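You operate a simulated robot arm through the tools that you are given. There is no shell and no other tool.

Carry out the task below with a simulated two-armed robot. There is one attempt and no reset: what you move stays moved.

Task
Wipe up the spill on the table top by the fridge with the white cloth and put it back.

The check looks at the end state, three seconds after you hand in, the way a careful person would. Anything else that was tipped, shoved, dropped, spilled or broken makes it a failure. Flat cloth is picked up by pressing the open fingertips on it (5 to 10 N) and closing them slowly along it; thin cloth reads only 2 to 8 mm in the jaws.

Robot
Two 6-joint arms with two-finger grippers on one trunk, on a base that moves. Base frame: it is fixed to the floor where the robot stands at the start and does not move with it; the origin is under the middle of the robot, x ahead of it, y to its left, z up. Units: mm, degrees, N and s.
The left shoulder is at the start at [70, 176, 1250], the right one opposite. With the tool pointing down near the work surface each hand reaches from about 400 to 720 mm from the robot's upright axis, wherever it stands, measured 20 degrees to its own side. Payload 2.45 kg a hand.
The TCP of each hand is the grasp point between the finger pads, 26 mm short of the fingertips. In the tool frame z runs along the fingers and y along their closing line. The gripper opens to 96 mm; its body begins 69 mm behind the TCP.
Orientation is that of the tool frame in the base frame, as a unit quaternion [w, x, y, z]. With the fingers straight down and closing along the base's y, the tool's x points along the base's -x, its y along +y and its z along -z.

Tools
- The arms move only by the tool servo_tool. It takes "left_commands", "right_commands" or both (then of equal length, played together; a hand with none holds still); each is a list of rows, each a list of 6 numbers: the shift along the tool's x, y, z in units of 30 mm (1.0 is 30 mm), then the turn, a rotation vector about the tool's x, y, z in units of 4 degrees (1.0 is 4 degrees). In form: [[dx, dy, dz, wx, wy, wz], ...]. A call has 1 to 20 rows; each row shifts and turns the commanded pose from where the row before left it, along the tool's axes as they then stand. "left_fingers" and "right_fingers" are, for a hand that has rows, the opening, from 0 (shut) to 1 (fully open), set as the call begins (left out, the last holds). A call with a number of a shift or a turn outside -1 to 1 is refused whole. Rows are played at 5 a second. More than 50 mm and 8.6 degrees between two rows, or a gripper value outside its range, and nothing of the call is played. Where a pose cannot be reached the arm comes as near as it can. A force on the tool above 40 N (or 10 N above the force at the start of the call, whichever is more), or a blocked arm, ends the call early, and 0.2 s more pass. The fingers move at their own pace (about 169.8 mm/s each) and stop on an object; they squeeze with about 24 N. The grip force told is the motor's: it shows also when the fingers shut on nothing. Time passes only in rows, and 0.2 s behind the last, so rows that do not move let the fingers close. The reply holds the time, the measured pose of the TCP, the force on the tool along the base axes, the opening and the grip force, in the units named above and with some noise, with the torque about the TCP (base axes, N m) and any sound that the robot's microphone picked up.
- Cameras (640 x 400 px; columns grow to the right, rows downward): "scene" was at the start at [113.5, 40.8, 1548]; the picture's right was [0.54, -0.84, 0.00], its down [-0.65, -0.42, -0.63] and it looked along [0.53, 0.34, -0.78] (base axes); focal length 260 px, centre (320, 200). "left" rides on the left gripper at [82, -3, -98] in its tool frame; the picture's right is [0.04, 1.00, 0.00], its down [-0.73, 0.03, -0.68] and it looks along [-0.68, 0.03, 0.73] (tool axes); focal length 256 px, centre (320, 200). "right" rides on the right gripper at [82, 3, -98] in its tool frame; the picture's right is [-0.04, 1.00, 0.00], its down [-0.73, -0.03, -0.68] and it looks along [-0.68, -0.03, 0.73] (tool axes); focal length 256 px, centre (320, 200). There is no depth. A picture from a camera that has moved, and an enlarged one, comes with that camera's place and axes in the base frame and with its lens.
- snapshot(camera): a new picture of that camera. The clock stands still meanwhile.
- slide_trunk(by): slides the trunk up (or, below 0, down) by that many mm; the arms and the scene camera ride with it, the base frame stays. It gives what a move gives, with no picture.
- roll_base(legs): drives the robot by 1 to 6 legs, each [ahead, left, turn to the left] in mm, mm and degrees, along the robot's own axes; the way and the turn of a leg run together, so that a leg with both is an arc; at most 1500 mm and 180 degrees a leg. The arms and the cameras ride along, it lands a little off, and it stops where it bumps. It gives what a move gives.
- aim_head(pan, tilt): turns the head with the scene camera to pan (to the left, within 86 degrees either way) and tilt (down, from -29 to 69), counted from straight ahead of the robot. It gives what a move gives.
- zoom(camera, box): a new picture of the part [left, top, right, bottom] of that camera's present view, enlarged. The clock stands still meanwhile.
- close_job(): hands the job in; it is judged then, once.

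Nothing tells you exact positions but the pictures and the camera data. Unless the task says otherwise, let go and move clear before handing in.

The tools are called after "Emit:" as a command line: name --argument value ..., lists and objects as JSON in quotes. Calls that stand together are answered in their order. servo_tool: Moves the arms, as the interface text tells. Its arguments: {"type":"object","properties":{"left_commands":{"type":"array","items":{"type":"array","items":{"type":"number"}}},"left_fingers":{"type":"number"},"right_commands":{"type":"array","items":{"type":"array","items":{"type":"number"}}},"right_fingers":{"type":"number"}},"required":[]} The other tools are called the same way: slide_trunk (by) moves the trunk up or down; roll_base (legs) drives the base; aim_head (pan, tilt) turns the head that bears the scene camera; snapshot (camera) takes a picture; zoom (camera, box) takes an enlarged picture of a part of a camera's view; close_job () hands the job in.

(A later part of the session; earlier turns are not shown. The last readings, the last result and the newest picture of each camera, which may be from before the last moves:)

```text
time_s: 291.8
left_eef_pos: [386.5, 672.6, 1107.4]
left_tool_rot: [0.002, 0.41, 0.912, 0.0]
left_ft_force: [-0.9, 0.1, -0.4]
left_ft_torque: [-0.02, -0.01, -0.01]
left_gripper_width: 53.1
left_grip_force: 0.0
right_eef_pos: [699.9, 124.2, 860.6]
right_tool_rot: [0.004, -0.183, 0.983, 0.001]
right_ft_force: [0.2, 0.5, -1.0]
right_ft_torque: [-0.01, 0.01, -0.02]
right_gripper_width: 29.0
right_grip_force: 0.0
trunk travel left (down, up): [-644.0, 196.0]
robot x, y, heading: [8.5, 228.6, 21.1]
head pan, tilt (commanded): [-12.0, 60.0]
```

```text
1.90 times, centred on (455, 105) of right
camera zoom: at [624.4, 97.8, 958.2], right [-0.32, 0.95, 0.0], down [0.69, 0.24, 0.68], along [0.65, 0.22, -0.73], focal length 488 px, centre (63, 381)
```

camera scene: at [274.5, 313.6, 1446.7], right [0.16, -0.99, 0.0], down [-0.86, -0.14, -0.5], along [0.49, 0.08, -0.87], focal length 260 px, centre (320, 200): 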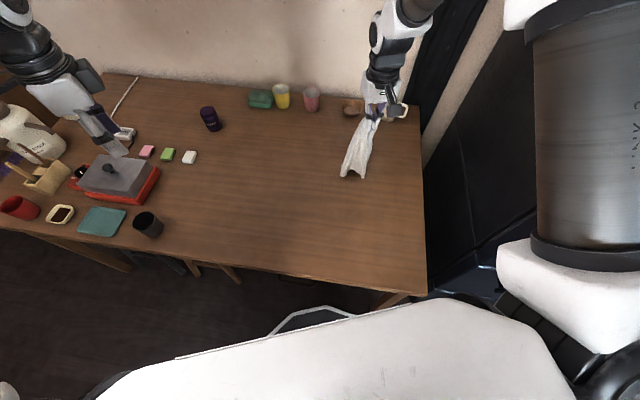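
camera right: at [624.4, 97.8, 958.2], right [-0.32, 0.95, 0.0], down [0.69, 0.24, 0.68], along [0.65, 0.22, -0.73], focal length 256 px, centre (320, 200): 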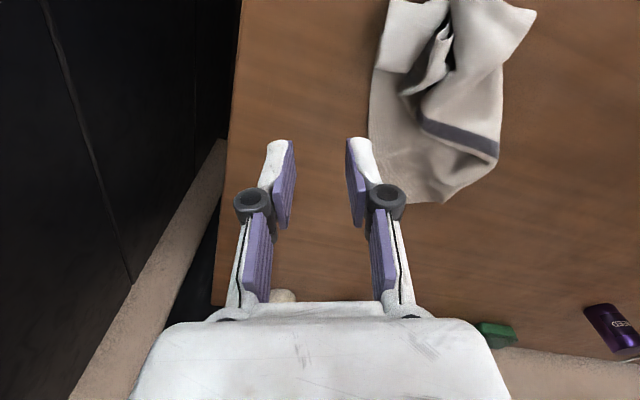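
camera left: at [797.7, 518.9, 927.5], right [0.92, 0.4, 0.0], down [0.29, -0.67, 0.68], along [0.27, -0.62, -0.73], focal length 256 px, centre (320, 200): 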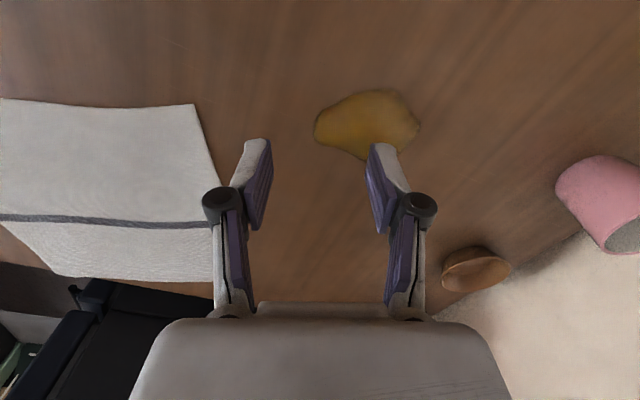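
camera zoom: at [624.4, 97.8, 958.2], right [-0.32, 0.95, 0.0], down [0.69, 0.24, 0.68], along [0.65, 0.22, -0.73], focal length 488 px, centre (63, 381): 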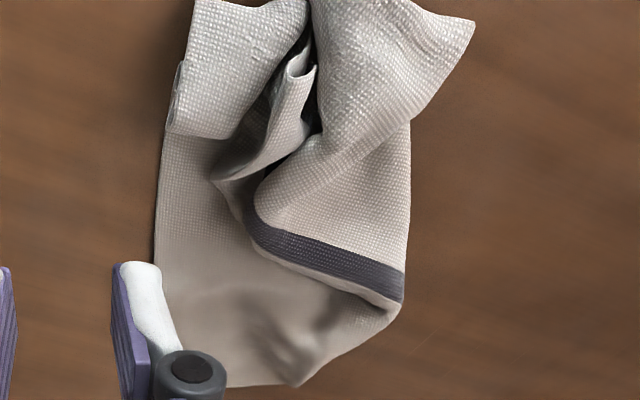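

The cloth is crumpled but centred near home. I'll spread it by its free corners again, gripping right at the tips this time, first the far-right corner at (824, 223) to B's place.

Emit:
roll_base --legs '[[120, 0, 0]]'

Emit:
servo_tool --right_commands '[[0, 0.5, 0, 0, 0, 0], [0, 0.6, -0.1, 0, 0, 0], [0, 0.6, 0.2, 0, 0, 0], [-0.1, 0.3, 0.6, 0, 0, 0], [0, 0, 0.8, 0, 0, 0], [0, 0, 0.6, 0, 0, 0], [0, 0, 0, 0, 0, 0]]' --right_fingers 0.46

Emit:
snapshot --camera "right"

```text
time_s: 293.0
left_eef_pos: [499.8, 716.5, 1107.3]
left_tool_rot: [0.002, 0.41, 0.912, 0.0]
left_ft_force: [-0.6, -0.1, 0.6]
left_ft_torque: [-0.01, 0.01, -0.01]
left_gripper_width: 52.8
left_grip_force: 0.1
right_eef_pos: [813.3, 168.4, 860.9]
right_tool_rot: [0.003, -0.183, 0.983, 0.001]
right_ft_force: [-0.6, -0.6, 0.4]
right_ft_torque: [0.0, 0.0, 0.0]
right_gripper_width: 28.7
right_grip_force: 0.1
trunk travel left (down, up): [-644.0, 196.0]
robot x, y, heading: [123.0, 267.1, 21.0]
head pan, tilt (commanded): [-12.0, 60.0]
```

```text
time_s: 294.6
left_eef_pos: [501.2, 717.6, 1108.6]
left_tool_rot: [0.001, 0.409, 0.913, 0.0]
left_ft_force: [-0.7, -0.6, 0.2]
left_ft_torque: [0.0, -0.02, 0.04]
left_gripper_width: 53.0
left_grip_force: 0.0
right_eef_pos: [796.3, 226.1, 797.5]
right_tool_rot: [0.004, -0.185, 0.983, 0.001]
right_ft_force: [-0.3, 0.5, -0.8]
right_ft_torque: [0.01, 0.04, 0.02]
right_gripper_width: 43.9
right_grip_force: 0.0
trunk travel left (down, up): [-644.0, 196.0]
robot x, y, heading: [122.2, 267.4, 20.9]
head pan, tilt (commanded): [-12.0, 60.0]
```

```text
taken
camera right: at [720.1, 199.3, 894.9], right [-0.32, 0.95, 0.0], down [0.69, 0.24, 0.68], along [0.65, 0.22, -0.73], focal length 256 px, centre (320, 200)
```

right: 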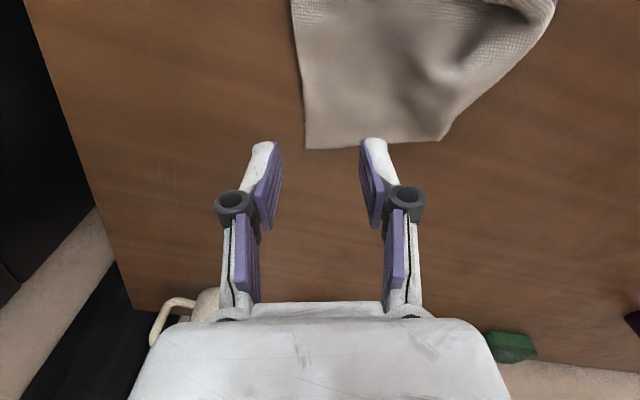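

Emit:
servo_tool --right_commands '[[0, 0, 0.6, 0, 0, 0], [0, 0, 0.5, 0, 0, 0], [0, 0, 0.35, 0, 0, 0], [0, 0, 0.15, 0, 0, 0], [0, 0, 0, 0, 0, 0]]'

Emit:
servo_tool --right_commands '[[0, 0, 0.07, 0, 0, 0], [0, 0, 0, 0, 0, 0]]'

```text
time_s: 295.8
left_eef_pos: [500.9, 718.0, 1107.5]
left_tool_rot: [0.001, 0.41, 0.912, 0.0]
left_ft_force: [0.3, 0.2, -0.1]
left_ft_torque: [-0.01, -0.02, 0.0]
left_gripper_width: 53.0
left_grip_force: 0.0
right_eef_pos: [795.1, 225.2, 749.0]
right_tool_rot: [0.004, -0.183, 0.983, 0.0]
right_ft_force: [-0.3, -0.2, -0.5]
right_ft_torque: [0.03, 0.0, 0.02]
right_gripper_width: 44.2
right_grip_force: 0.0
trunk travel left (down, up): [-644.0, 196.0]
robot x, y, heading: [121.7, 267.6, 21.2]
head pan, tilt (commanded): [-12.0, 60.0]
```

```text
time_s: 296.4
left_eef_pos: [500.3, 718.1, 1107.3]
left_tool_rot: [0.001, 0.41, 0.912, 0.001]
left_ft_force: [-0.7, 0.0, -1.1]
left_ft_torque: [-0.04, 0.0, -0.01]
left_gripper_width: 52.6
left_grip_force: 0.0
right_eef_pos: [795.2, 226.9, 746.7]
right_tool_rot: [0.002, -0.184, 0.983, 0.0]
right_ft_force: [-0.3, -0.1, -0.1]
right_ft_torque: [0.01, -0.01, -0.05]
right_gripper_width: 44.1
right_grip_force: 0.1
trunk travel left (down, up): [-644.0, 196.0]
robot x, y, heading: [121.2, 269.5, 21.2]
head pan, tilt (commanded): [-12.0, 60.0]
```

Emit:
servo_tool --right_commands '[[0, 0, 0.05, 0, 0, 0], [0, 0, 0, 0, 0, 0]]'

Emit:
servo_tool --right_commands '[[0, 0, 0, 0, 0, 0], [0, 0, 0, 0, 0, 0]]' --right_fingers 0.34

Emit:
servo_tool --right_commands '[[0, 0, -0.03, 0, 0, 0], [0, 0, 0, 0, 0, 0]]' --right_fingers 0.22

Emit:
servo_tool --right_commands '[[0, 0, -0.06, 0, 0, 0], [0, 0, 0, 0, 0, 0]]' --right_fingers 0.1

Emit:
servo_tool --right_commands '[[0, 0, -0.03, 0, 0, 0], [0, 0, 0, 0, 0, 0], [0, 0, 0, 0, 0, 0]]' --right_fingers 0.0

Emit:
zoom --camera "right" --box '[200, 60, 460, 240]'

```text
time_s: 297.0
left_eef_pos: [500.8, 717.8, 1106.2]
left_tool_rot: [0.002, 0.409, 0.912, 0.0]
left_ft_force: [-0.3, -1.1, 0.6]
left_ft_torque: [0.02, 0.0, 0.0]
left_gripper_width: 52.9
left_grip_force: 0.1
right_eef_pos: [795.5, 225.0, 746.0]
right_tool_rot: [0.004, -0.184, 0.983, 0.001]
right_ft_force: [-0.6, -0.5, 4.6]
right_ft_torque: [0.14, 0.04, -0.02]
right_gripper_width: 44.7
right_grip_force: 1.0
trunk travel left (down, up): [-644.0, 196.0]
robot x, y, heading: [121.0, 268.3, 21.0]
head pan, tilt (commanded): [-12.0, 60.0]
```

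```text
time_s: 297.6
left_eef_pos: [499.6, 717.3, 1106.6]
left_tool_rot: [0.002, 0.409, 0.913, 0.0]
left_ft_force: [-0.5, -0.5, -0.1]
left_ft_torque: [0.0, -0.01, 0.02]
left_gripper_width: 52.9
left_grip_force: 0.1
right_eef_pos: [795.6, 226.4, 746.3]
right_tool_rot: [0.003, -0.184, 0.983, 0.001]
right_ft_force: [0.3, 3.1, 12.0]
right_ft_torque: [0.39, 0.08, -0.07]
right_gripper_width: 35.6
right_grip_force: 2.1
trunk travel left (down, up): [-644.0, 196.0]
robot x, y, heading: [122.3, 268.9, 21.1]
head pan, tilt (commanded): [-12.0, 60.0]
```

```text
time_s: 298.2
left_eef_pos: [500.0, 716.7, 1108.4]
left_tool_rot: [0.002, 0.409, 0.913, 0.0]
left_ft_force: [0.4, -0.2, 0.3]
left_ft_torque: [-0.02, 0.0, -0.04]
left_gripper_width: 52.9
left_grip_force: 0.2
right_eef_pos: [794.5, 226.9, 746.5]
right_tool_rot: [0.003, -0.182, 0.983, 0.0]
right_ft_force: [-1.2, -0.8, 8.9]
right_ft_torque: [0.13, 0.11, 0.05]
right_gripper_width: 21.5
right_grip_force: 0.1
trunk travel left (down, up): [-644.0, 196.0]
robot x, y, heading: [119.9, 271.7, 21.0]
head pan, tilt (commanded): [-12.0, 60.0]
```

```text
time_s: 298.8
left_eef_pos: [500.8, 718.7, 1107.8]
left_tool_rot: [0.001, 0.41, 0.912, 0.0]
left_ft_force: [0.6, 0.3, 0.7]
left_ft_torque: [0.0, -0.02, 0.04]
left_gripper_width: 52.8
left_grip_force: 0.1
right_eef_pos: [795.2, 227.5, 748.9]
right_tool_rot: [0.003, -0.184, 0.983, 0.0]
right_ft_force: [0.2, 0.1, 0.1]
right_ft_torque: [0.01, 0.01, -0.03]
right_gripper_width: 9.6
right_grip_force: 0.3
trunk travel left (down, up): [-644.0, 196.0]
robot x, y, heading: [125.5, 271.9, 21.0]
head pan, tilt (commanded): [-12.0, 60.0]
```

```text
time_s: 299.6
left_eef_pos: [500.5, 717.2, 1107.9]
left_tool_rot: [0.001, 0.409, 0.913, 0.0]
left_ft_force: [-0.9, -0.1, 1.2]
left_ft_torque: [-0.03, 0.01, -0.03]
left_gripper_width: 52.8
left_grip_force: 0.0
right_eef_pos: [796.5, 226.9, 750.2]
right_tool_rot: [0.004, -0.184, 0.983, 0.001]
right_ft_force: [0.0, -0.7, 0.6]
right_ft_torque: [-0.04, 0.0, 0.0]
right_gripper_width: 2.2
right_grip_force: 22.5
trunk travel left (down, up): [-644.0, 196.0]
robot x, y, heading: [121.2, 270.0, 21.1]
head pan, tilt (commanded): [-12.0, 60.0]
```

```text
2.22 times, centred on (330, 150) of right
camera zoom: at [719.6, 199.6, 847.1], right [-0.32, 0.95, 0.0], down [0.69, 0.24, 0.68], along [0.65, 0.22, -0.73], focal length 569 px, centre (298, 311)
```

zoom: 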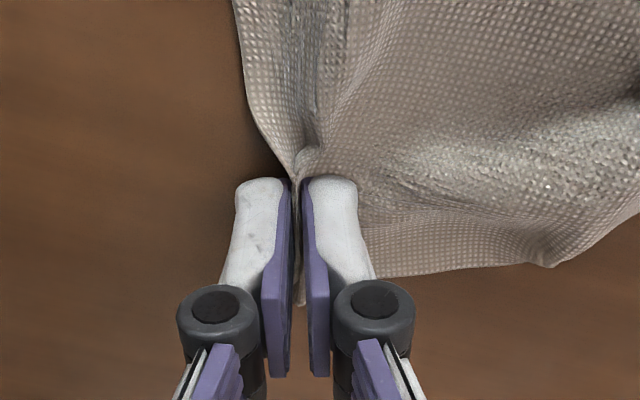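

Emit:
servo_tool --right_commands '[[0, 0, -0.2, 0, 0, 0], [0.054, -0.43, 0, 0, 0, 0], [0.054, -0.43, 0, 0, 0, 0], [0.054, -0.43, 0, 0, 0, 0], [0.054, -0.43, 0, 0, 0, 0], [0.054, -0.43, 0, 0, 0, 0], [0.054, -0.43, 0, 0, 0, 0], [0.054, -0.43, 0.1, 0, 0, 0], [0, 0, 0.1, 0, 0, 0], [0, 0, 0, 0, 0, 0]]'

Emit:
zoom --camera "scene" --box '[290, 100, 430, 240]'

Emit:
snapshot --camera "right"

```text
time_s: 301.8
left_eef_pos: [500.5, 717.0, 1108.8]
left_tool_rot: [0.001, 0.408, 0.913, 0.001]
left_ft_force: [-0.1, -0.4, -0.2]
left_ft_torque: [0.0, 0.0, -0.04]
left_gripper_width: 52.7
left_grip_force: 0.0
right_eef_pos: [817.8, 137.4, 750.8]
right_tool_rot: [0.004, -0.183, 0.983, 0.0]
right_ft_force: [-0.5, 0.2, 0.3]
right_ft_torque: [0.0, -0.01, 0.0]
right_gripper_width: 2.8
right_grip_force: 24.0
trunk travel left (down, up): [-644.0, 196.0]
robot x, y, heading: [119.8, 270.1, 21.2]
head pan, tilt (commanded): [-12.0, 60.0]
```

```text
2.86 times, centred on (360, 170) of scene
camera zoom: at [234.2, 298.2, 1446.6], right [0.16, -0.99, 0.0], down [-0.86, -0.14, -0.5], along [0.49, 0.08, -0.87], focal length 743 px, centre (206, 286)
```

zoom: 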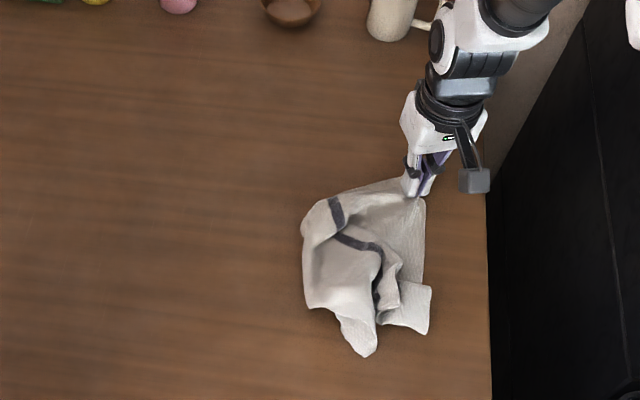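

```text
taken
camera right: at [741.5, 111.1, 847.3], right [-0.32, 0.95, 0.0], down [0.69, 0.24, 0.68], along [0.65, 0.22, -0.73], focal length 256 px, centre (320, 200)
```

right: 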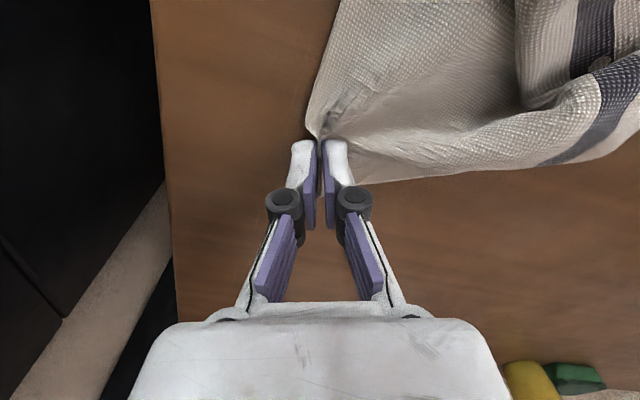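

B is back at its home, and the right edge and stripe are straightening out. Next I release it, step back and take the near-right corner at about (624, 117) to C's place.

Emit:
servo_tool --right_commands '[[0, 0, 0, 0, 0, 0], [0, 0, 0, 0, 0, 0]]' --right_fingers 0.12

Emit:
servo_tool --right_commands '[[0, 0, -0.5, 0, 0, 0], [0, 0, -0.8, 0, 0, 0], [0, 0, -0.9, 0, 0, 0], [0.3, 0.2, -0.6, 0, 0, 0], [0, 0, 0, 0, 0, 0]]'

Emit:
roll_base --legs '[[-130, 0, 0]]'

Emit:
servo_tool --right_commands '[[0.5, 0.1, 0, 0, 0, 0], [0.6, 0.1, 0.1, 0, 0, 0], [0.5, 0.1, 0.2, 0, 0, 0], [0, 0, 0, 0, 0, 0]]' --right_fingers 0.46

Emit:
snapshot --camera "right"

Emit:
zoom --camera "scene" --box '[290, 90, 410, 210]'

```text
time_s: 302.4
left_eef_pos: [500.6, 717.3, 1106.3]
left_tool_rot: [0.001, 0.41, 0.912, 0.001]
left_ft_force: [0.1, 0.0, 0.4]
left_ft_torque: [0.01, 0.01, -0.02]
left_gripper_width: 52.8
left_grip_force: 0.0
right_eef_pos: [817.8, 138.0, 750.6]
right_tool_rot: [0.003, -0.185, 0.983, 0.001]
right_ft_force: [0.1, -0.5, -0.5]
right_ft_torque: [-0.03, 0.0, 0.01]
right_gripper_width: 11.4
right_grip_force: 0.0
trunk travel left (down, up): [-644.0, 196.0]
robot x, y, heading: [125.4, 270.8, 21.1]
head pan, tilt (commanded): [-12.0, 60.0]
```

```text
time_s: 303.6
left_eef_pos: [499.9, 718.3, 1107.7]
left_tool_rot: [0.001, 0.409, 0.912, 0.0]
left_ft_force: [0.5, -0.3, 0.1]
left_ft_torque: [0.0, 0.02, 0.0]
left_gripper_width: 52.8
left_grip_force: 0.1
right_eef_pos: [806.6, 140.5, 833.1]
right_tool_rot: [0.002, -0.184, 0.983, 0.001]
right_ft_force: [0.1, -0.1, -0.1]
right_ft_torque: [-0.01, 0.02, -0.02]
right_gripper_width: 11.6
right_grip_force: 0.1
trunk travel left (down, up): [-644.0, 196.0]
robot x, y, heading: [122.9, 269.9, 21.3]
head pan, tilt (commanded): [-12.0, 60.0]
```

```text
time_s: 304.9
left_eef_pos: [379.5, 670.6, 1107.6]
left_tool_rot: [0.001, 0.408, 0.913, -0.001]
left_ft_force: [0.6, -0.8, 0.6]
left_ft_torque: [0.02, -0.01, 0.0]
left_gripper_width: 52.9
left_grip_force: 0.0
right_eef_pos: [685.4, 92.8, 831.6]
right_tool_rot: [0.002, -0.185, 0.983, 0.001]
right_ft_force: [0.1, 0.6, 0.7]
right_ft_torque: [0.01, 0.01, -0.01]
right_gripper_width: 11.2
right_grip_force: 0.1
trunk travel left (down, up): [-644.0, 196.0]
robot x, y, heading: [2.8, 220.5, 21.4]
head pan, tilt (commanded): [-12.0, 60.0]
```

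```text
time_s: 305.9
left_eef_pos: [378.3, 671.1, 1107.7]
left_tool_rot: [0.001, 0.409, 0.912, -0.001]
left_ft_force: [0.3, -0.3, -0.3]
left_ft_torque: [0.0, 0.0, -0.03]
left_gripper_width: 52.7
left_grip_force: 0.1
right_eef_pos: [638.2, 86.3, 822.7]
right_tool_rot: [0.004, -0.184, 0.983, 0.001]
right_ft_force: [-0.6, 0.2, -0.1]
right_ft_torque: [0.01, 0.04, -0.03]
right_gripper_width: 44.4
right_grip_force: 0.1
trunk travel left (down, up): [-644.0, 196.0]
robot x, y, heading: [2.6, 223.1, 21.2]
head pan, tilt (commanded): [-12.0, 60.0]
```

```text
taken
camera right: at [561.8, 59.8, 919.7], right [-0.32, 0.95, 0.0], down [0.69, 0.24, 0.68], along [0.65, 0.22, -0.73], focal length 256 px, centre (320, 200)
```

right: 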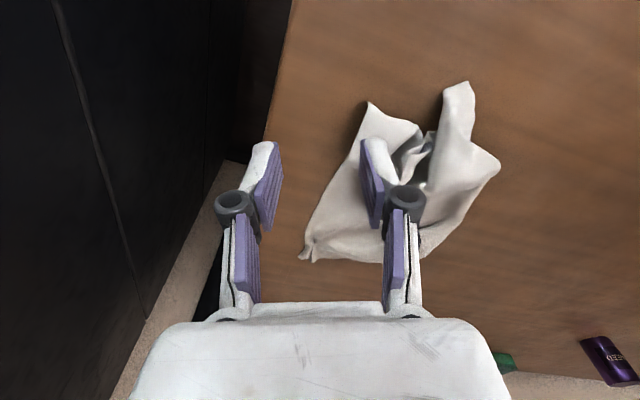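

```text
3.33 times, centred on (350, 150) of scene
camera zoom: at [113.1, 251.7, 1446.6], right [0.16, -0.99, 0.0], down [-0.86, -0.14, -0.5], along [0.49, 0.08, -0.87], focal length 867 px, centre (220, 367)
```

zoom: 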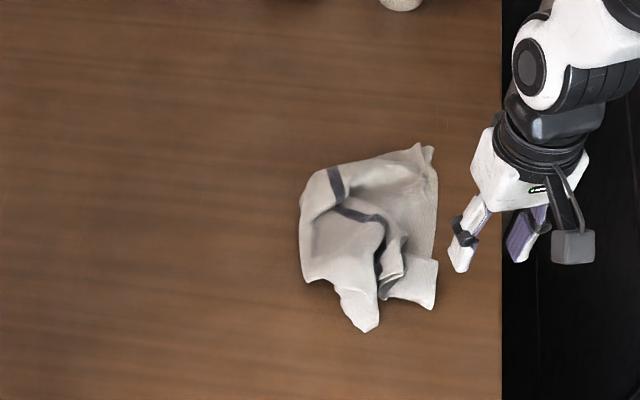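

Emit:
zoom --camera "right" --box '[320, 60, 520, 220]'

```text
2.50 times, centred on (420, 140) of right
camera zoom: at [561.8, 59.8, 919.7], right [-0.32, 0.95, 0.0], down [0.69, 0.24, 0.68], along [0.65, 0.22, -0.73], focal length 640 px, centre (70, 350)
```

zoom: 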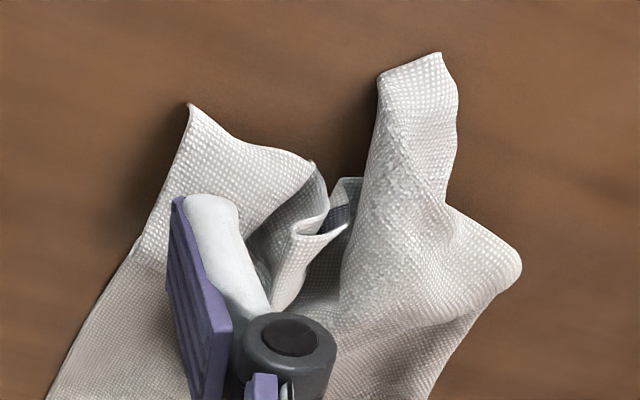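

Emit:
servo_tool --right_commands '[[-0.14, 0.41, 0.3, 0, 0, 0], [-0.14, 0.41, 0.4, 0, 0, 0], [-0.14, 0.41, 0.5, 0, 0, 0], [-0.14, 0.41, 0.5, 0, 0, 0], [0, 0, 0.3, 0, 0, 0], [0, 0, 0, 0, 0, 0]]'

Emit:
zoom --camera "right" --box '[200, 60, 460, 240]'

```text
time_s: 307.3
left_eef_pos: [377.9, 671.6, 1107.4]
left_tool_rot: [0.001, 0.408, 0.913, 0.001]
left_ft_force: [0.0, 0.0, -0.1]
left_ft_torque: [-0.01, 0.01, 0.04]
left_gripper_width: 52.8
left_grip_force: 0.1
right_eef_pos: [635.7, 137.6, 762.9]
right_tool_rot: [0.003, -0.184, 0.983, 0.001]
right_ft_force: [0.8, 0.4, 0.1]
right_ft_torque: [-0.03, 0.0, 0.02]
right_gripper_width: 44.1
right_grip_force: 0.1
trunk travel left (down, up): [-644.0, 196.0]
robot x, y, heading: [-0.5, 225.1, 21.2]
head pan, tilt (commanded): [-12.0, 60.0]
```

```text
2.22 times, centred on (330, 150) of right
camera zoom: at [559.6, 111.2, 860.4], right [-0.33, 0.95, 0.0], down [0.69, 0.24, 0.68], along [0.65, 0.22, -0.73], focal length 569 px, centre (298, 311)
```

zoom: 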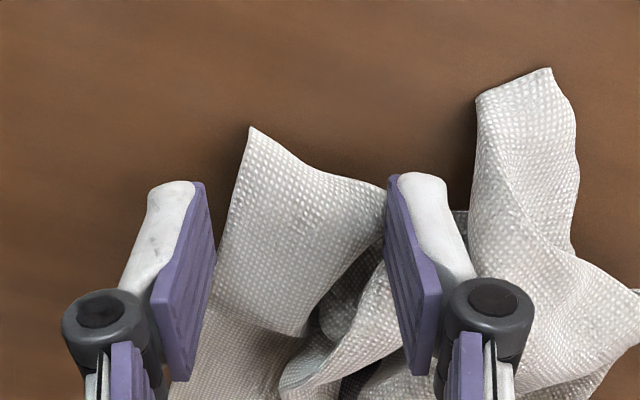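

Emit:
servo_tool --right_commands '[[0, -0.1, 0.25, 0, 0, 0], [0, 0, 0.2, 0, 0, 0], [0, 0, 0, 0, 0, 0]]'

Emit:
servo_tool --right_commands '[[0, 0, 0.1, 0, 0, 0], [0, 0, 0, 0, 0, 0]]' --right_fingers 0.34

Emit:
zoom --camera "right" --box '[200, 60, 460, 240]'

```text
time_s: 308.1
left_eef_pos: [378.5, 670.6, 1107.0]
left_tool_rot: [0.002, 0.409, 0.913, 0.001]
left_ft_force: [-0.7, -0.2, 0.0]
left_ft_torque: [0.01, 0.04, 0.01]
left_gripper_width: 53.0
left_grip_force: 0.1
right_eef_pos: [637.2, 134.9, 751.0]
right_tool_rot: [0.003, -0.185, 0.983, 0.001]
right_ft_force: [0.2, 0.0, 0.5]
right_ft_torque: [0.01, 0.01, -0.02]
right_gripper_width: 44.1
right_grip_force: 0.1
trunk travel left (down, up): [-644.0, 196.0]
robot x, y, heading: [4.4, 221.7, 21.5]
head pan, tilt (commanded): [-12.0, 60.0]
```

```text
time_s: 308.7
left_eef_pos: [378.7, 670.7, 1107.1]
left_tool_rot: [0.001, 0.408, 0.913, 0.001]
left_ft_force: [-1.1, 0.2, 0.0]
left_ft_torque: [0.01, -0.02, 0.0]
left_gripper_width: 52.7
left_grip_force: 0.0
right_eef_pos: [636.9, 134.4, 746.5]
right_tool_rot: [0.004, -0.185, 0.983, 0.001]
right_ft_force: [0.5, 0.1, 2.3]
right_ft_torque: [0.06, 0.0, 0.0]
right_gripper_width: 32.4
right_grip_force: 0.0
trunk travel left (down, up): [-644.0, 196.0]
robot x, y, heading: [-1.7, 220.3, 21.0]
head pan, tilt (commanded): [-12.0, 60.0]
```

```text
2.22 times, centred on (330, 150) of right
camera zoom: at [560.6, 108.1, 844.8], right [-0.33, 0.95, 0.0], down [0.69, 0.24, 0.68], along [0.65, 0.22, -0.73], focal length 569 px, centre (298, 311)
```

zoom: 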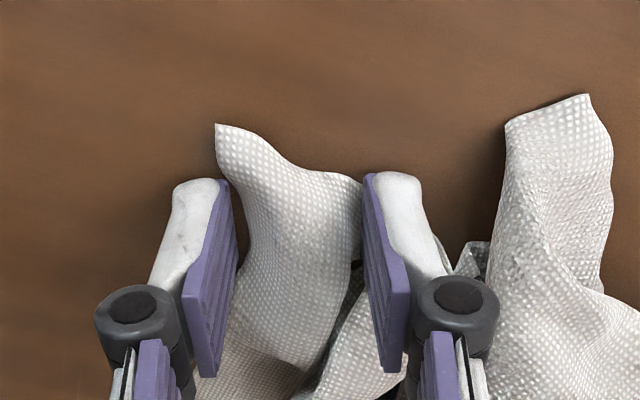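

Emit:
servo_tool --right_commands '[[0, 0, -0.02, 0, 0, 0], [0, 0, 0, 0, 0, 0]]' --right_fingers 0.2

Emit:
servo_tool --right_commands '[[0, 0, -0.04, 0, 0, 0], [0, 0, 0, 0, 0, 0]]' --right_fingers 0.09

Emit:
servo_tool --right_commands '[[0, 0, -0.03, 0, 0, 0], [0, 0, 0, 0, 0, 0], [0, 0, 0, 0, 0, 0]]' --right_fingers 0.0

Emit:
zoom --camera "right" --box '[200, 60, 460, 240]'

```text
time_s: 309.3
left_eef_pos: [378.1, 670.2, 1107.4]
left_tool_rot: [0.001, 0.408, 0.913, 0.001]
left_ft_force: [0.6, 0.1, 0.1]
left_ft_torque: [0.0, 0.0, 0.0]
left_gripper_width: 52.8
left_grip_force: 0.0
right_eef_pos: [636.6, 134.8, 749.4]
right_tool_rot: [0.003, -0.184, 0.983, 0.0]
right_ft_force: [-0.1, 0.0, 1.5]
right_ft_torque: [-0.02, 0.03, 0.0]
right_gripper_width: 19.2
right_grip_force: 0.1
trunk travel left (down, up): [-644.0, 196.0]
robot x, y, heading: [0.8, 225.2, 21.0]
head pan, tilt (commanded): [-12.0, 60.0]
```

```text
time_s: 309.9
left_eef_pos: [378.8, 671.6, 1107.2]
left_tool_rot: [0.001, 0.408, 0.913, 0.001]
left_ft_force: [-0.1, -0.1, -0.1]
left_ft_torque: [-0.01, 0.03, 0.04]
left_gripper_width: 52.9
left_grip_force: 0.0
right_eef_pos: [636.3, 135.6, 749.2]
right_tool_rot: [0.003, -0.185, 0.983, 0.001]
right_ft_force: [-0.2, -0.8, -0.3]
right_ft_torque: [0.0, -0.03, -0.02]
right_gripper_width: 9.1
right_grip_force: 0.0
trunk travel left (down, up): [-644.0, 196.0]
robot x, y, heading: [3.4, 224.8, 21.1]
head pan, tilt (commanded): [-12.0, 60.0]
```

```text
time_s: 310.7
left_eef_pos: [378.4, 671.4, 1108.3]
left_tool_rot: [0.001, 0.408, 0.913, 0.001]
left_ft_force: [0.4, 0.5, 0.2]
left_ft_torque: [0.01, -0.01, 0.0]
left_gripper_width: 52.8
left_grip_force: 0.0
right_eef_pos: [637.1, 134.9, 749.6]
right_tool_rot: [0.003, -0.185, 0.983, 0.001]
right_ft_force: [1.9, 2.9, -1.4]
right_ft_torque: [0.06, -0.05, 0.01]
right_gripper_width: 2.8
right_grip_force: 21.7
trunk travel left (down, up): [-644.0, 196.0]
robot x, y, heading: [0.6, 223.2, 21.2]
head pan, tilt (commanded): [-12.0, 60.0]
```

```text
2.22 times, centred on (330, 150) of right
camera zoom: at [560.3, 108.0, 847.5], right [-0.32, 0.95, 0.0], down [0.69, 0.24, 0.68], along [0.65, 0.22, -0.73], focal length 569 px, centre (298, 311)
```

zoom: 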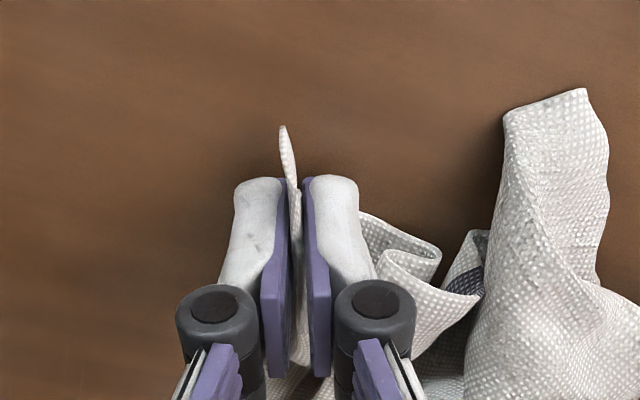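

Emit:
servo_tool --right_commands '[[0, 0, -0.25, 0, 0, 0], [0.4, -0.28, 0, 0, 0, 0], [0.4, -0.28, 0, 0, 0, 0], [0.4, -0.28, 0, 0, 0, 0], [0.4, -0.28, 0, 0, 0, 0], [0.4, -0.28, 0, 0, 0, 0], [0.4, -0.28, 0.1, 0, 0, 0], [0, 0, 0.15, 0, 0, 0], [0, 0, 0, 0, 0, 0]]'

Emit:
zoom --camera "scene" --box '[290, 90, 430, 230]'

Emit:
snapshot --camera "right"

```text
time_s: 312.7
left_eef_pos: [378.6, 671.2, 1107.8]
left_tool_rot: [0.0, 0.409, 0.913, 0.0]
left_ft_force: [0.2, 1.1, -0.8]
left_ft_torque: [0.01, 0.01, -0.03]
left_gripper_width: 52.7
left_grip_force: 0.1
right_eef_pos: [588.1, 61.5, 750.0]
right_tool_rot: [0.003, -0.185, 0.983, 0.0]
right_ft_force: [-1.9, 2.5, -0.7]
right_ft_torque: [0.11, -0.05, 0.03]
right_gripper_width: 2.7
right_grip_force: 21.3
trunk travel left (down, up): [-644.0, 196.0]
robot x, y, heading: [-1.3, 223.1, 21.4]
head pan, tilt (commanded): [-12.0, 60.0]
```

```text
2.86 times, centred on (360, 160) of scene
camera zoom: at [112.3, 251.3, 1446.7], right [0.16, -0.99, 0.0], down [-0.85, -0.14, -0.5], along [0.49, 0.08, -0.87], focal length 743 px, centre (206, 314)
```

zoom: 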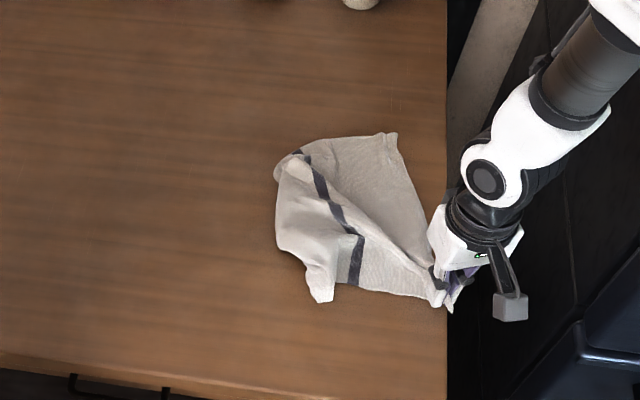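

```text
taken
camera right: at [511.5, 34.3, 847.1], right [-0.32, 0.95, 0.0], down [0.69, 0.24, 0.68], along [0.65, 0.22, -0.73], focal length 256 px, centre (320, 200)
```

right: 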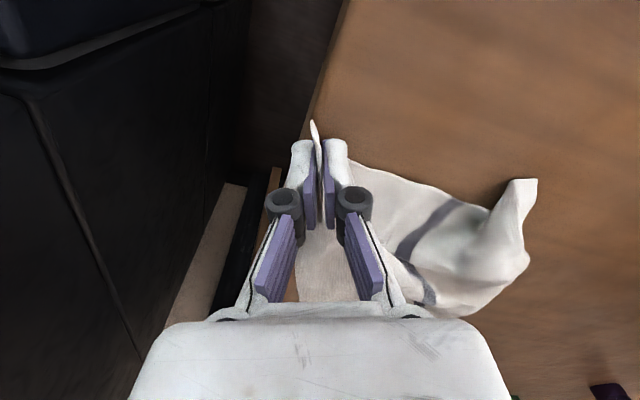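

The right half lies open now, with the stripe straight. I'll release C at the table's edge as before and take D's tip at about (566, 190) to its home.

Emit:
servo_tool --right_commands '[[0, 0, 0, 0, 0, 0], [0, 0, 0, 0, 0, 0]]' --right_fingers 0.12

Emit:
servo_tool --right_commands '[[0, 0, -0.5, 0, 0, 0], [0, 0, -0.9, 0, 0, 0], [0, 0.2, -0.9, 0, 0, 0], [-0.2, 0.9, -0.3, 0, 0, 0], [-0.2, 0.9, 0, 0, 0, 0], [-0.25, 0.9, 0, 0, 0, 0], [-0.3, 0.9, 0, 0, 0, 0], [-0.1, 0.3, 0, 0, 0, 0], [0, 0, 0, 0, 0, 0]]'

Emit:
servo_tool --right_commands '[[0, 0.2, 0.4, 0, 0, 0], [0, 0.2, 0.4, 0, 0, 0], [0, 0, 0, 0, 0, 0]]' --right_fingers 0.54

Emit:
snapshot --camera "right"

```text
time_s: 313.3
left_eef_pos: [377.8, 670.0, 1108.6]
left_tool_rot: [0.001, 0.408, 0.913, 0.0]
left_ft_force: [0.1, 0.5, 0.4]
left_ft_torque: [-0.01, 0.0, 0.0]
left_gripper_width: 52.8
left_grip_force: 0.1
right_eef_pos: [587.5, 61.3, 749.1]
right_tool_rot: [0.004, -0.185, 0.983, 0.001]
right_ft_force: [0.1, -0.6, -0.4]
right_ft_torque: [0.03, -0.01, -0.01]
right_gripper_width: 11.7
right_grip_force: 0.1
trunk travel left (down, up): [-644.0, 196.0]
robot x, y, heading: [-1.2, 222.1, 21.1]
head pan, tilt (commanded): [-12.0, 60.0]
```

```text
time_s: 315.3
left_eef_pos: [379.6, 670.7, 1106.8]
left_tool_rot: [0.001, 0.409, 0.913, 0.0]
left_ft_force: [-0.8, -0.5, -0.5]
left_ft_torque: [-0.01, 0.0, -0.01]
left_gripper_width: 52.9
left_grip_force: 0.2
right_eef_pos: [571.7, 186.7, 827.6]
right_tool_rot: [0.004, -0.186, 0.983, 0.001]
right_ft_force: [0.6, 0.0, -0.6]
right_ft_torque: [-0.02, 0.01, -0.02]
right_gripper_width: 12.0
right_grip_force: 0.1
trunk travel left (down, up): [-644.0, 196.0]
robot x, y, heading: [-2.5, 223.0, 21.0]
head pan, tilt (commanded): [-12.0, 60.0]
```

```text
time_s: 316.1
left_eef_pos: [379.4, 671.5, 1107.3]
left_tool_rot: [0.001, 0.409, 0.913, 0.001]
left_ft_force: [0.1, 0.4, -0.3]
left_ft_torque: [-0.03, -0.01, -0.02]
left_gripper_width: 53.0
left_grip_force: 0.1
right_eef_pos: [566.2, 200.2, 802.7]
right_tool_rot: [0.004, -0.185, 0.983, 0.0]
right_ft_force: [-0.4, 0.4, -0.2]
right_ft_torque: [0.02, 0.03, -0.03]
right_gripper_width: 52.0
right_grip_force: 0.0
trunk travel left (down, up): [-644.0, 196.0]
robot x, y, heading: [1.0, 221.1, 21.3]
head pan, tilt (commanded): [-12.0, 60.0]
```

```text
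taken
camera right: at [491.0, 172.5, 900.4], right [-0.33, 0.95, 0.0], down [0.69, 0.24, 0.68], along [0.65, 0.22, -0.73], focal length 256 px, centre (320, 200)
```

right: 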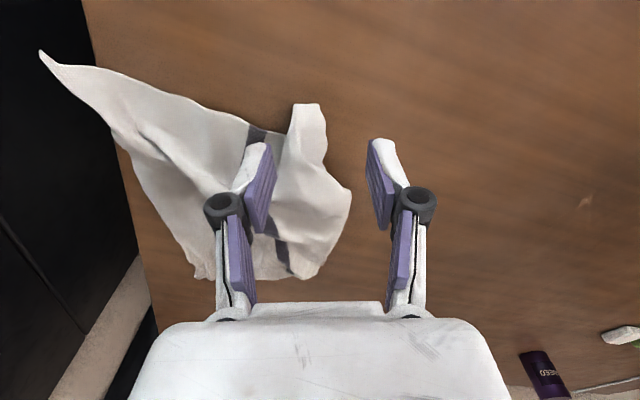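

Emit:
servo_tool --right_commands '[[-0.1, -0.36, 0.5, 0, 0, 0], [0, 0, 0.6, 0, 0, 0], [0, 0, 0.4, 0, 0, 0], [0, 0, 0.2, 0, 0, 0], [0, 0, 0, 0, 0, 0]]'

Emit:
zoom --camera "right" --box '[200, 60, 460, 240]'

```text
time_s: 317.3
left_eef_pos: [378.0, 671.1, 1107.0]
left_tool_rot: [0.001, 0.408, 0.913, 0.001]
left_ft_force: [-0.9, -0.6, -0.6]
left_ft_torque: [0.04, -0.01, -0.01]
left_gripper_width: 53.1
left_grip_force: 0.1
right_eef_pos: [574.7, 191.2, 752.1]
right_tool_rot: [0.003, -0.184, 0.983, 0.001]
right_ft_force: [-0.1, -0.4, -0.3]
right_ft_torque: [0.0, -0.01, 0.02]
right_gripper_width: 51.6
right_grip_force: 0.0
trunk travel left (down, up): [-644.0, 196.0]
robot x, y, heading: [1.1, 222.9, 21.4]
head pan, tilt (commanded): [-12.0, 60.0]
```

```text
2.22 times, centred on (330, 150) of right
camera zoom: at [498.7, 163.9, 849.4], right [-0.32, 0.95, 0.0], down [0.69, 0.24, 0.68], along [0.65, 0.22, -0.73], focal length 569 px, centre (298, 311)
```

zoom: 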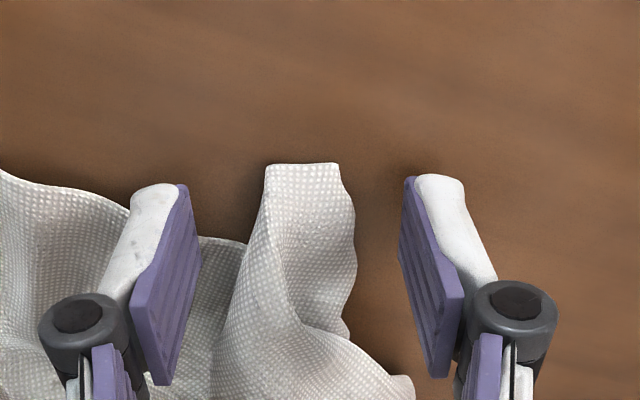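

Emit:
servo_tool --right_commands '[[-0.15, 0, 0.15, 0, 0, 0], [0, 0, 0, 0, 0, 0]]' --right_fingers 0.4

Emit:
servo_tool --right_commands '[[0, 0, 0, 0, 0, 0], [0, 0, 0, 0, 0, 0]]' --right_fingers 0.25

Emit:
servo_tool --right_commands '[[0, 0, -0.02, 0, 0, 0], [0, 0, 0, 0, 0, 0]]' --right_fingers 0.12

Emit:
servo_tool --right_commands '[[0, 0, -0.02, 0, 0, 0], [0, 0, 0, 0, 0, 0], [0, 0, 0, 0, 0, 0]]' --right_fingers 0.0

Emit:
zoom --camera "right" --box '[200, 60, 460, 240]'

```text
time_s: 317.9
left_eef_pos: [378.8, 671.1, 1108.2]
left_tool_rot: [0.001, 0.408, 0.913, 0.001]
left_ft_force: [-0.1, -0.3, 0.0]
left_ft_torque: [-0.02, 0.03, 0.0]
left_gripper_width: 52.7
left_grip_force: 0.0
right_eef_pos: [579.2, 191.5, 747.0]
right_tool_rot: [0.004, -0.185, 0.983, 0.001]
right_ft_force: [-0.5, -0.5, 0.5]
right_ft_torque: [0.0, -0.01, 0.0]
right_gripper_width: 38.5
right_grip_force: 0.0
trunk travel left (down, up): [-644.0, 196.0]
robot x, y, heading: [-2.7, 224.2, 21.1]
head pan, tilt (commanded): [-12.0, 60.0]
```

```text
time_s: 318.5
left_eef_pos: [378.6, 671.5, 1106.8]
left_tool_rot: [0.001, 0.409, 0.912, 0.0]
left_ft_force: [0.5, 0.4, -0.6]
left_ft_torque: [0.03, 0.0, -0.02]
left_gripper_width: 52.5
left_grip_force: 0.1
right_eef_pos: [578.8, 192.6, 748.9]
right_tool_rot: [0.003, -0.185, 0.983, 0.001]
right_ft_force: [0.3, 0.7, 2.2]
right_ft_torque: [0.01, -0.02, 0.01]
right_gripper_width: 23.4
right_grip_force: 0.0
trunk travel left (down, up): [-644.0, 196.0]
robot x, y, heading: [1.0, 222.6, 21.4]
head pan, tilt (commanded): [-12.0, 60.0]
```

```text
time_s: 319.1
left_eef_pos: [377.9, 670.9, 1106.4]
left_tool_rot: [0.002, 0.408, 0.913, 0.0]
left_ft_force: [-0.3, 0.4, 0.5]
left_ft_torque: [-0.03, -0.02, -0.03]
left_gripper_width: 52.8
left_grip_force: 0.1
right_eef_pos: [578.6, 192.3, 747.1]
right_tool_rot: [0.003, -0.185, 0.983, 0.0]
right_ft_force: [0.1, 0.8, 0.5]
right_ft_torque: [0.02, 0.0, -0.03]
right_gripper_width: 11.5
right_grip_force: 0.2
trunk travel left (down, up): [-644.0, 196.0]
robot x, y, heading: [2.8, 223.7, 21.0]
head pan, tilt (commanded): [-12.0, 60.0]
```

```text
time_s: 319.9
left_eef_pos: [378.4, 670.2, 1106.6]
left_tool_rot: [0.001, 0.409, 0.913, 0.001]
left_ft_force: [-0.6, -0.2, 0.1]
left_ft_torque: [-0.01, -0.01, -0.02]
left_gripper_width: 52.8
left_grip_force: 0.0
right_eef_pos: [578.8, 192.5, 748.4]
right_tool_rot: [0.003, -0.185, 0.983, 0.001]
right_ft_force: [0.1, 1.1, -1.5]
right_ft_torque: [0.03, 0.01, 0.02]
right_gripper_width: 4.8
right_grip_force: 24.7
trunk travel left (down, up): [-644.0, 196.0]
robot x, y, heading: [-0.7, 223.7, 21.2]
head pan, tilt (commanded): [-12.0, 60.0]
```

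```text
2.22 times, centred on (330, 150) of right
camera zoom: at [502.9, 165.0, 846.3], right [-0.33, 0.95, 0.0], down [0.69, 0.24, 0.68], along [0.65, 0.22, -0.73], focal length 569 px, centre (298, 311)
```

zoom: 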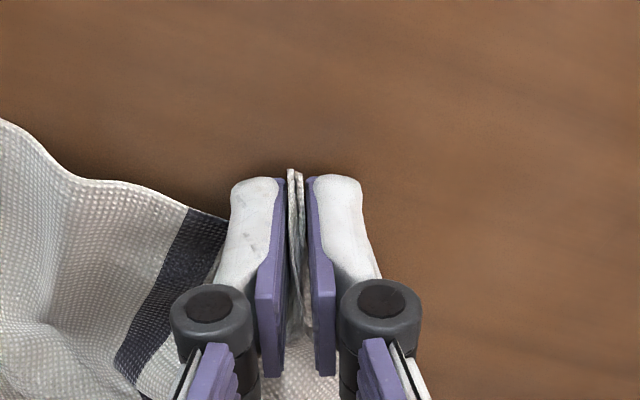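

Emit:
servo_tool --right_commands '[[0, 0, -0.25, 0, 0, 0], [0.08, 0.45, 0, 0, 0, 0], [0.08, 0.45, 0, 0, 0, 0], [0.08, 0.45, 0, 0, 0, 0], [0.08, 0.45, 0, 0, 0, 0], [0.1, 0.45, 0, 0, 0, 0], [0.1, 0.45, 0, 0, 0, 0], [0.1, 0.45, 0, 0, 0, 0], [0.1, 0.45, 0, 0, 0, 0], [0.1, 0.45, 0, 0, 0, 0], [0, 0, 0, 0, 0, 0]]'

Emit:
roll_base --legs '[[-22, 5, 0]]'

Emit:
zoom --camera "scene" --box '[280, 80, 420, 220]'

Emit:
snapshot --camera "right"

```text
time_s: 322.3
left_eef_pos: [379.2, 671.0, 1108.2]
left_tool_rot: [0.001, 0.409, 0.912, 0.001]
left_ft_force: [0.9, -0.2, -0.5]
left_ft_torque: [0.0, -0.01, -0.02]
left_gripper_width: 52.9
left_grip_force: 0.0
right_eef_pos: [512.5, 297.7, 756.3]
right_tool_rot: [0.002, -0.185, 0.983, 0.001]
right_ft_force: [0.6, -0.8, 0.3]
right_ft_torque: [-0.02, 0.01, 0.01]
right_gripper_width: 3.6
right_grip_force: 26.8
trunk travel left (down, up): [-644.0, 196.0]
robot x, y, heading: [3.6, 227.8, 21.1]
head pan, tilt (commanded): [-12.0, 60.0]
```

```text
time_s: 323.1
left_eef_pos: [359.3, 668.9, 1105.1]
left_tool_rot: [-0.001, 0.409, 0.913, -0.001]
left_ft_force: [0.9, -0.2, -0.6]
left_ft_torque: [0.0, 0.01, 0.01]
left_gripper_width: 52.5
left_grip_force: 0.1
right_eef_pos: [491.8, 293.7, 754.9]
right_tool_rot: [0.002, -0.185, 0.983, 0.001]
right_ft_force: [1.2, -0.3, 0.4]
right_ft_torque: [0.02, 0.0, -0.03]
right_gripper_width: 3.6
right_grip_force: 26.2
trunk travel left (down, up): [-644.0, 196.0]
robot x, y, heading: [-21.9, 216.7, 21.1]
head pan, tilt (commanded): [-12.0, 60.0]
```

```text
2.86 times, centred on (350, 150) of scene
camera zoom: at [94.5, 249.1, 1446.2], right [0.16, -0.99, 0.0], down [-0.86, -0.14, -0.5], along [0.49, 0.08, -0.87], focal length 743 px, centre (234, 343)
```

zoom: 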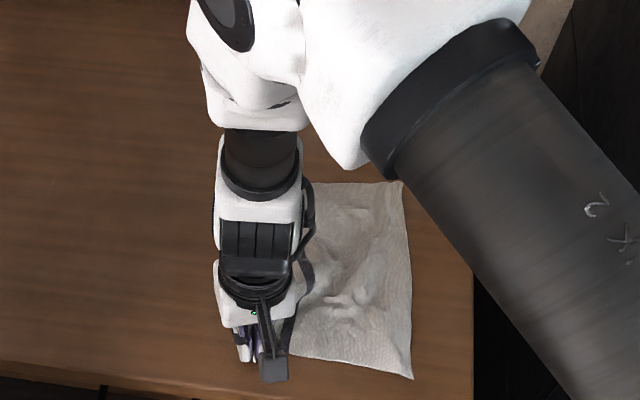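

```text
taken
camera right: at [416.2, 267.9, 852.6], right [-0.33, 0.95, 0.0], down [0.69, 0.24, 0.68], along [0.64, 0.22, -0.73], focal length 256 px, centre (320, 200)
```

right: 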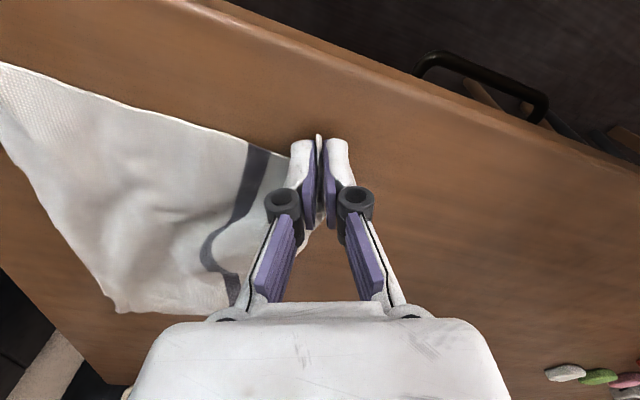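

Emit:
servo_tool --right_commands '[[0, 0, 0.15, 0, 0, 0], [0, 0, 0, 0, 0, 0]]'

Emit:
servo_tool --right_commands '[[0, 0, 0, 0, 0, 0], [0, 0, 0, 0, 0, 0]]' --right_fingers 0.2

Emit:
servo_tool --right_commands '[[0, 0, -0.5, 0, 0, 0], [0, 0, -0.9, 0, 0, 0], [-0.3, -0.3, -0.9, 0, 0, 0], [-0.6, -0.8, -0.6, 0, 0, 0], [-0.9, -0.9, 0, 0, 0, 0], [-0.9, -0.9, 0, 0, 0, 0], [-0.9, -0.9, 0, 0, 0, 0], [0, 0, 0, 0, 0, 0]]'

Emit:
zoom --camera "scene" --box '[280, 100, 420, 220]'

Emit:
snapshot --camera "right"

```text
time_s: 323.7
left_eef_pos: [357.0, 667.9, 1107.5]
left_tool_rot: [0.001, 0.408, 0.913, -0.001]
left_ft_force: [0.0, 0.1, 0.7]
left_ft_torque: [0.01, 0.0, 0.03]
left_gripper_width: 52.6
left_grip_force: 0.2
right_eef_pos: [491.7, 293.8, 751.0]
right_tool_rot: [0.004, -0.184, 0.983, 0.0]
right_ft_force: [-0.8, 0.2, 1.7]
right_ft_torque: [-0.01, 0.04, 0.02]
right_gripper_width: 2.9
right_grip_force: 22.3
trunk travel left (down, up): [-644.0, 196.0]
robot x, y, heading: [-21.1, 221.4, 21.3]
head pan, tilt (commanded): [-12.0, 60.0]
```

```text
time_s: 324.3
left_eef_pos: [357.4, 668.4, 1107.0]
left_tool_rot: [0.002, 0.408, 0.913, 0.001]
left_ft_force: [0.5, 0.1, 0.7]
left_ft_torque: [0.01, 0.0, 0.02]
left_gripper_width: 52.8
left_grip_force: 0.1
right_eef_pos: [490.0, 293.7, 752.7]
right_tool_rot: [0.004, -0.184, 0.983, 0.001]
right_ft_force: [0.3, 0.7, 0.6]
right_ft_torque: [0.01, 0.0, -0.03]
right_gripper_width: 19.0
right_grip_force: 0.0
trunk travel left (down, up): [-644.0, 196.0]
robot x, y, heading: [-21.2, 219.4, 21.4]
head pan, tilt (commanded): [-12.0, 60.0]
```

```text
time_s: 326.1
left_eef_pos: [356.6, 668.2, 1107.0]
left_tool_rot: [0.0, 0.408, 0.913, 0.001]
left_ft_force: [0.4, -0.5, -0.1]
left_ft_torque: [-0.01, -0.01, 0.01]
left_gripper_width: 52.8
left_grip_force: 0.1
right_eef_pos: [631.7, 228.0, 837.9]
right_tool_rot: [0.003, -0.184, 0.983, -0.001]
right_ft_force: [-0.2, 0.0, 0.0]
right_ft_torque: [0.04, 0.01, -0.01]
right_gripper_width: 19.3
right_grip_force: 0.0
trunk travel left (down, up): [-644.0, 196.0]
robot x, y, heading: [-23.2, 220.2, 21.1]
head pan, tilt (commanded): [-12.0, 60.0]
```

```text
3.33 times, centred on (350, 160) of scene
camera zoom: at [89.7, 248.9, 1446.7], right [0.16, -0.99, 0.0], down [-0.85, -0.14, -0.5], along [0.49, 0.08, -0.87], focal length 867 px, centre (220, 333)
```

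zoom: 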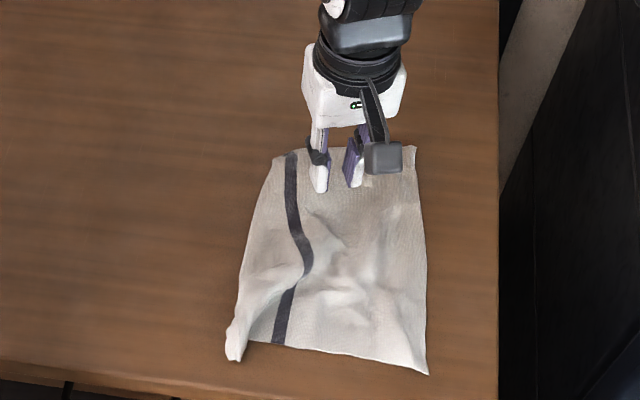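

```text
taken
camera right: at [555.7, 201.6, 935.9], right [-0.33, 0.95, 0.0], down [0.69, 0.24, 0.68], along [0.65, 0.22, -0.73], focal length 256 px, centre (320, 200)
```

right: 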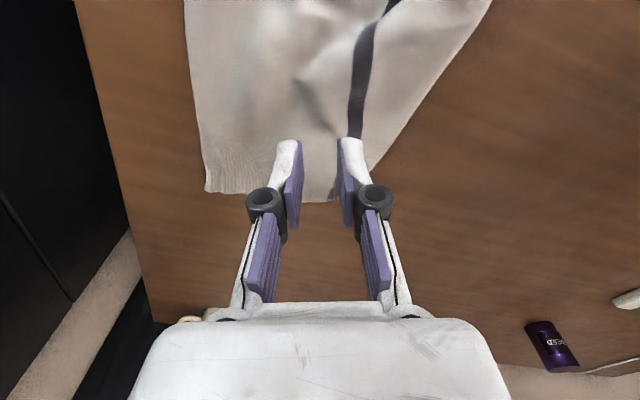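

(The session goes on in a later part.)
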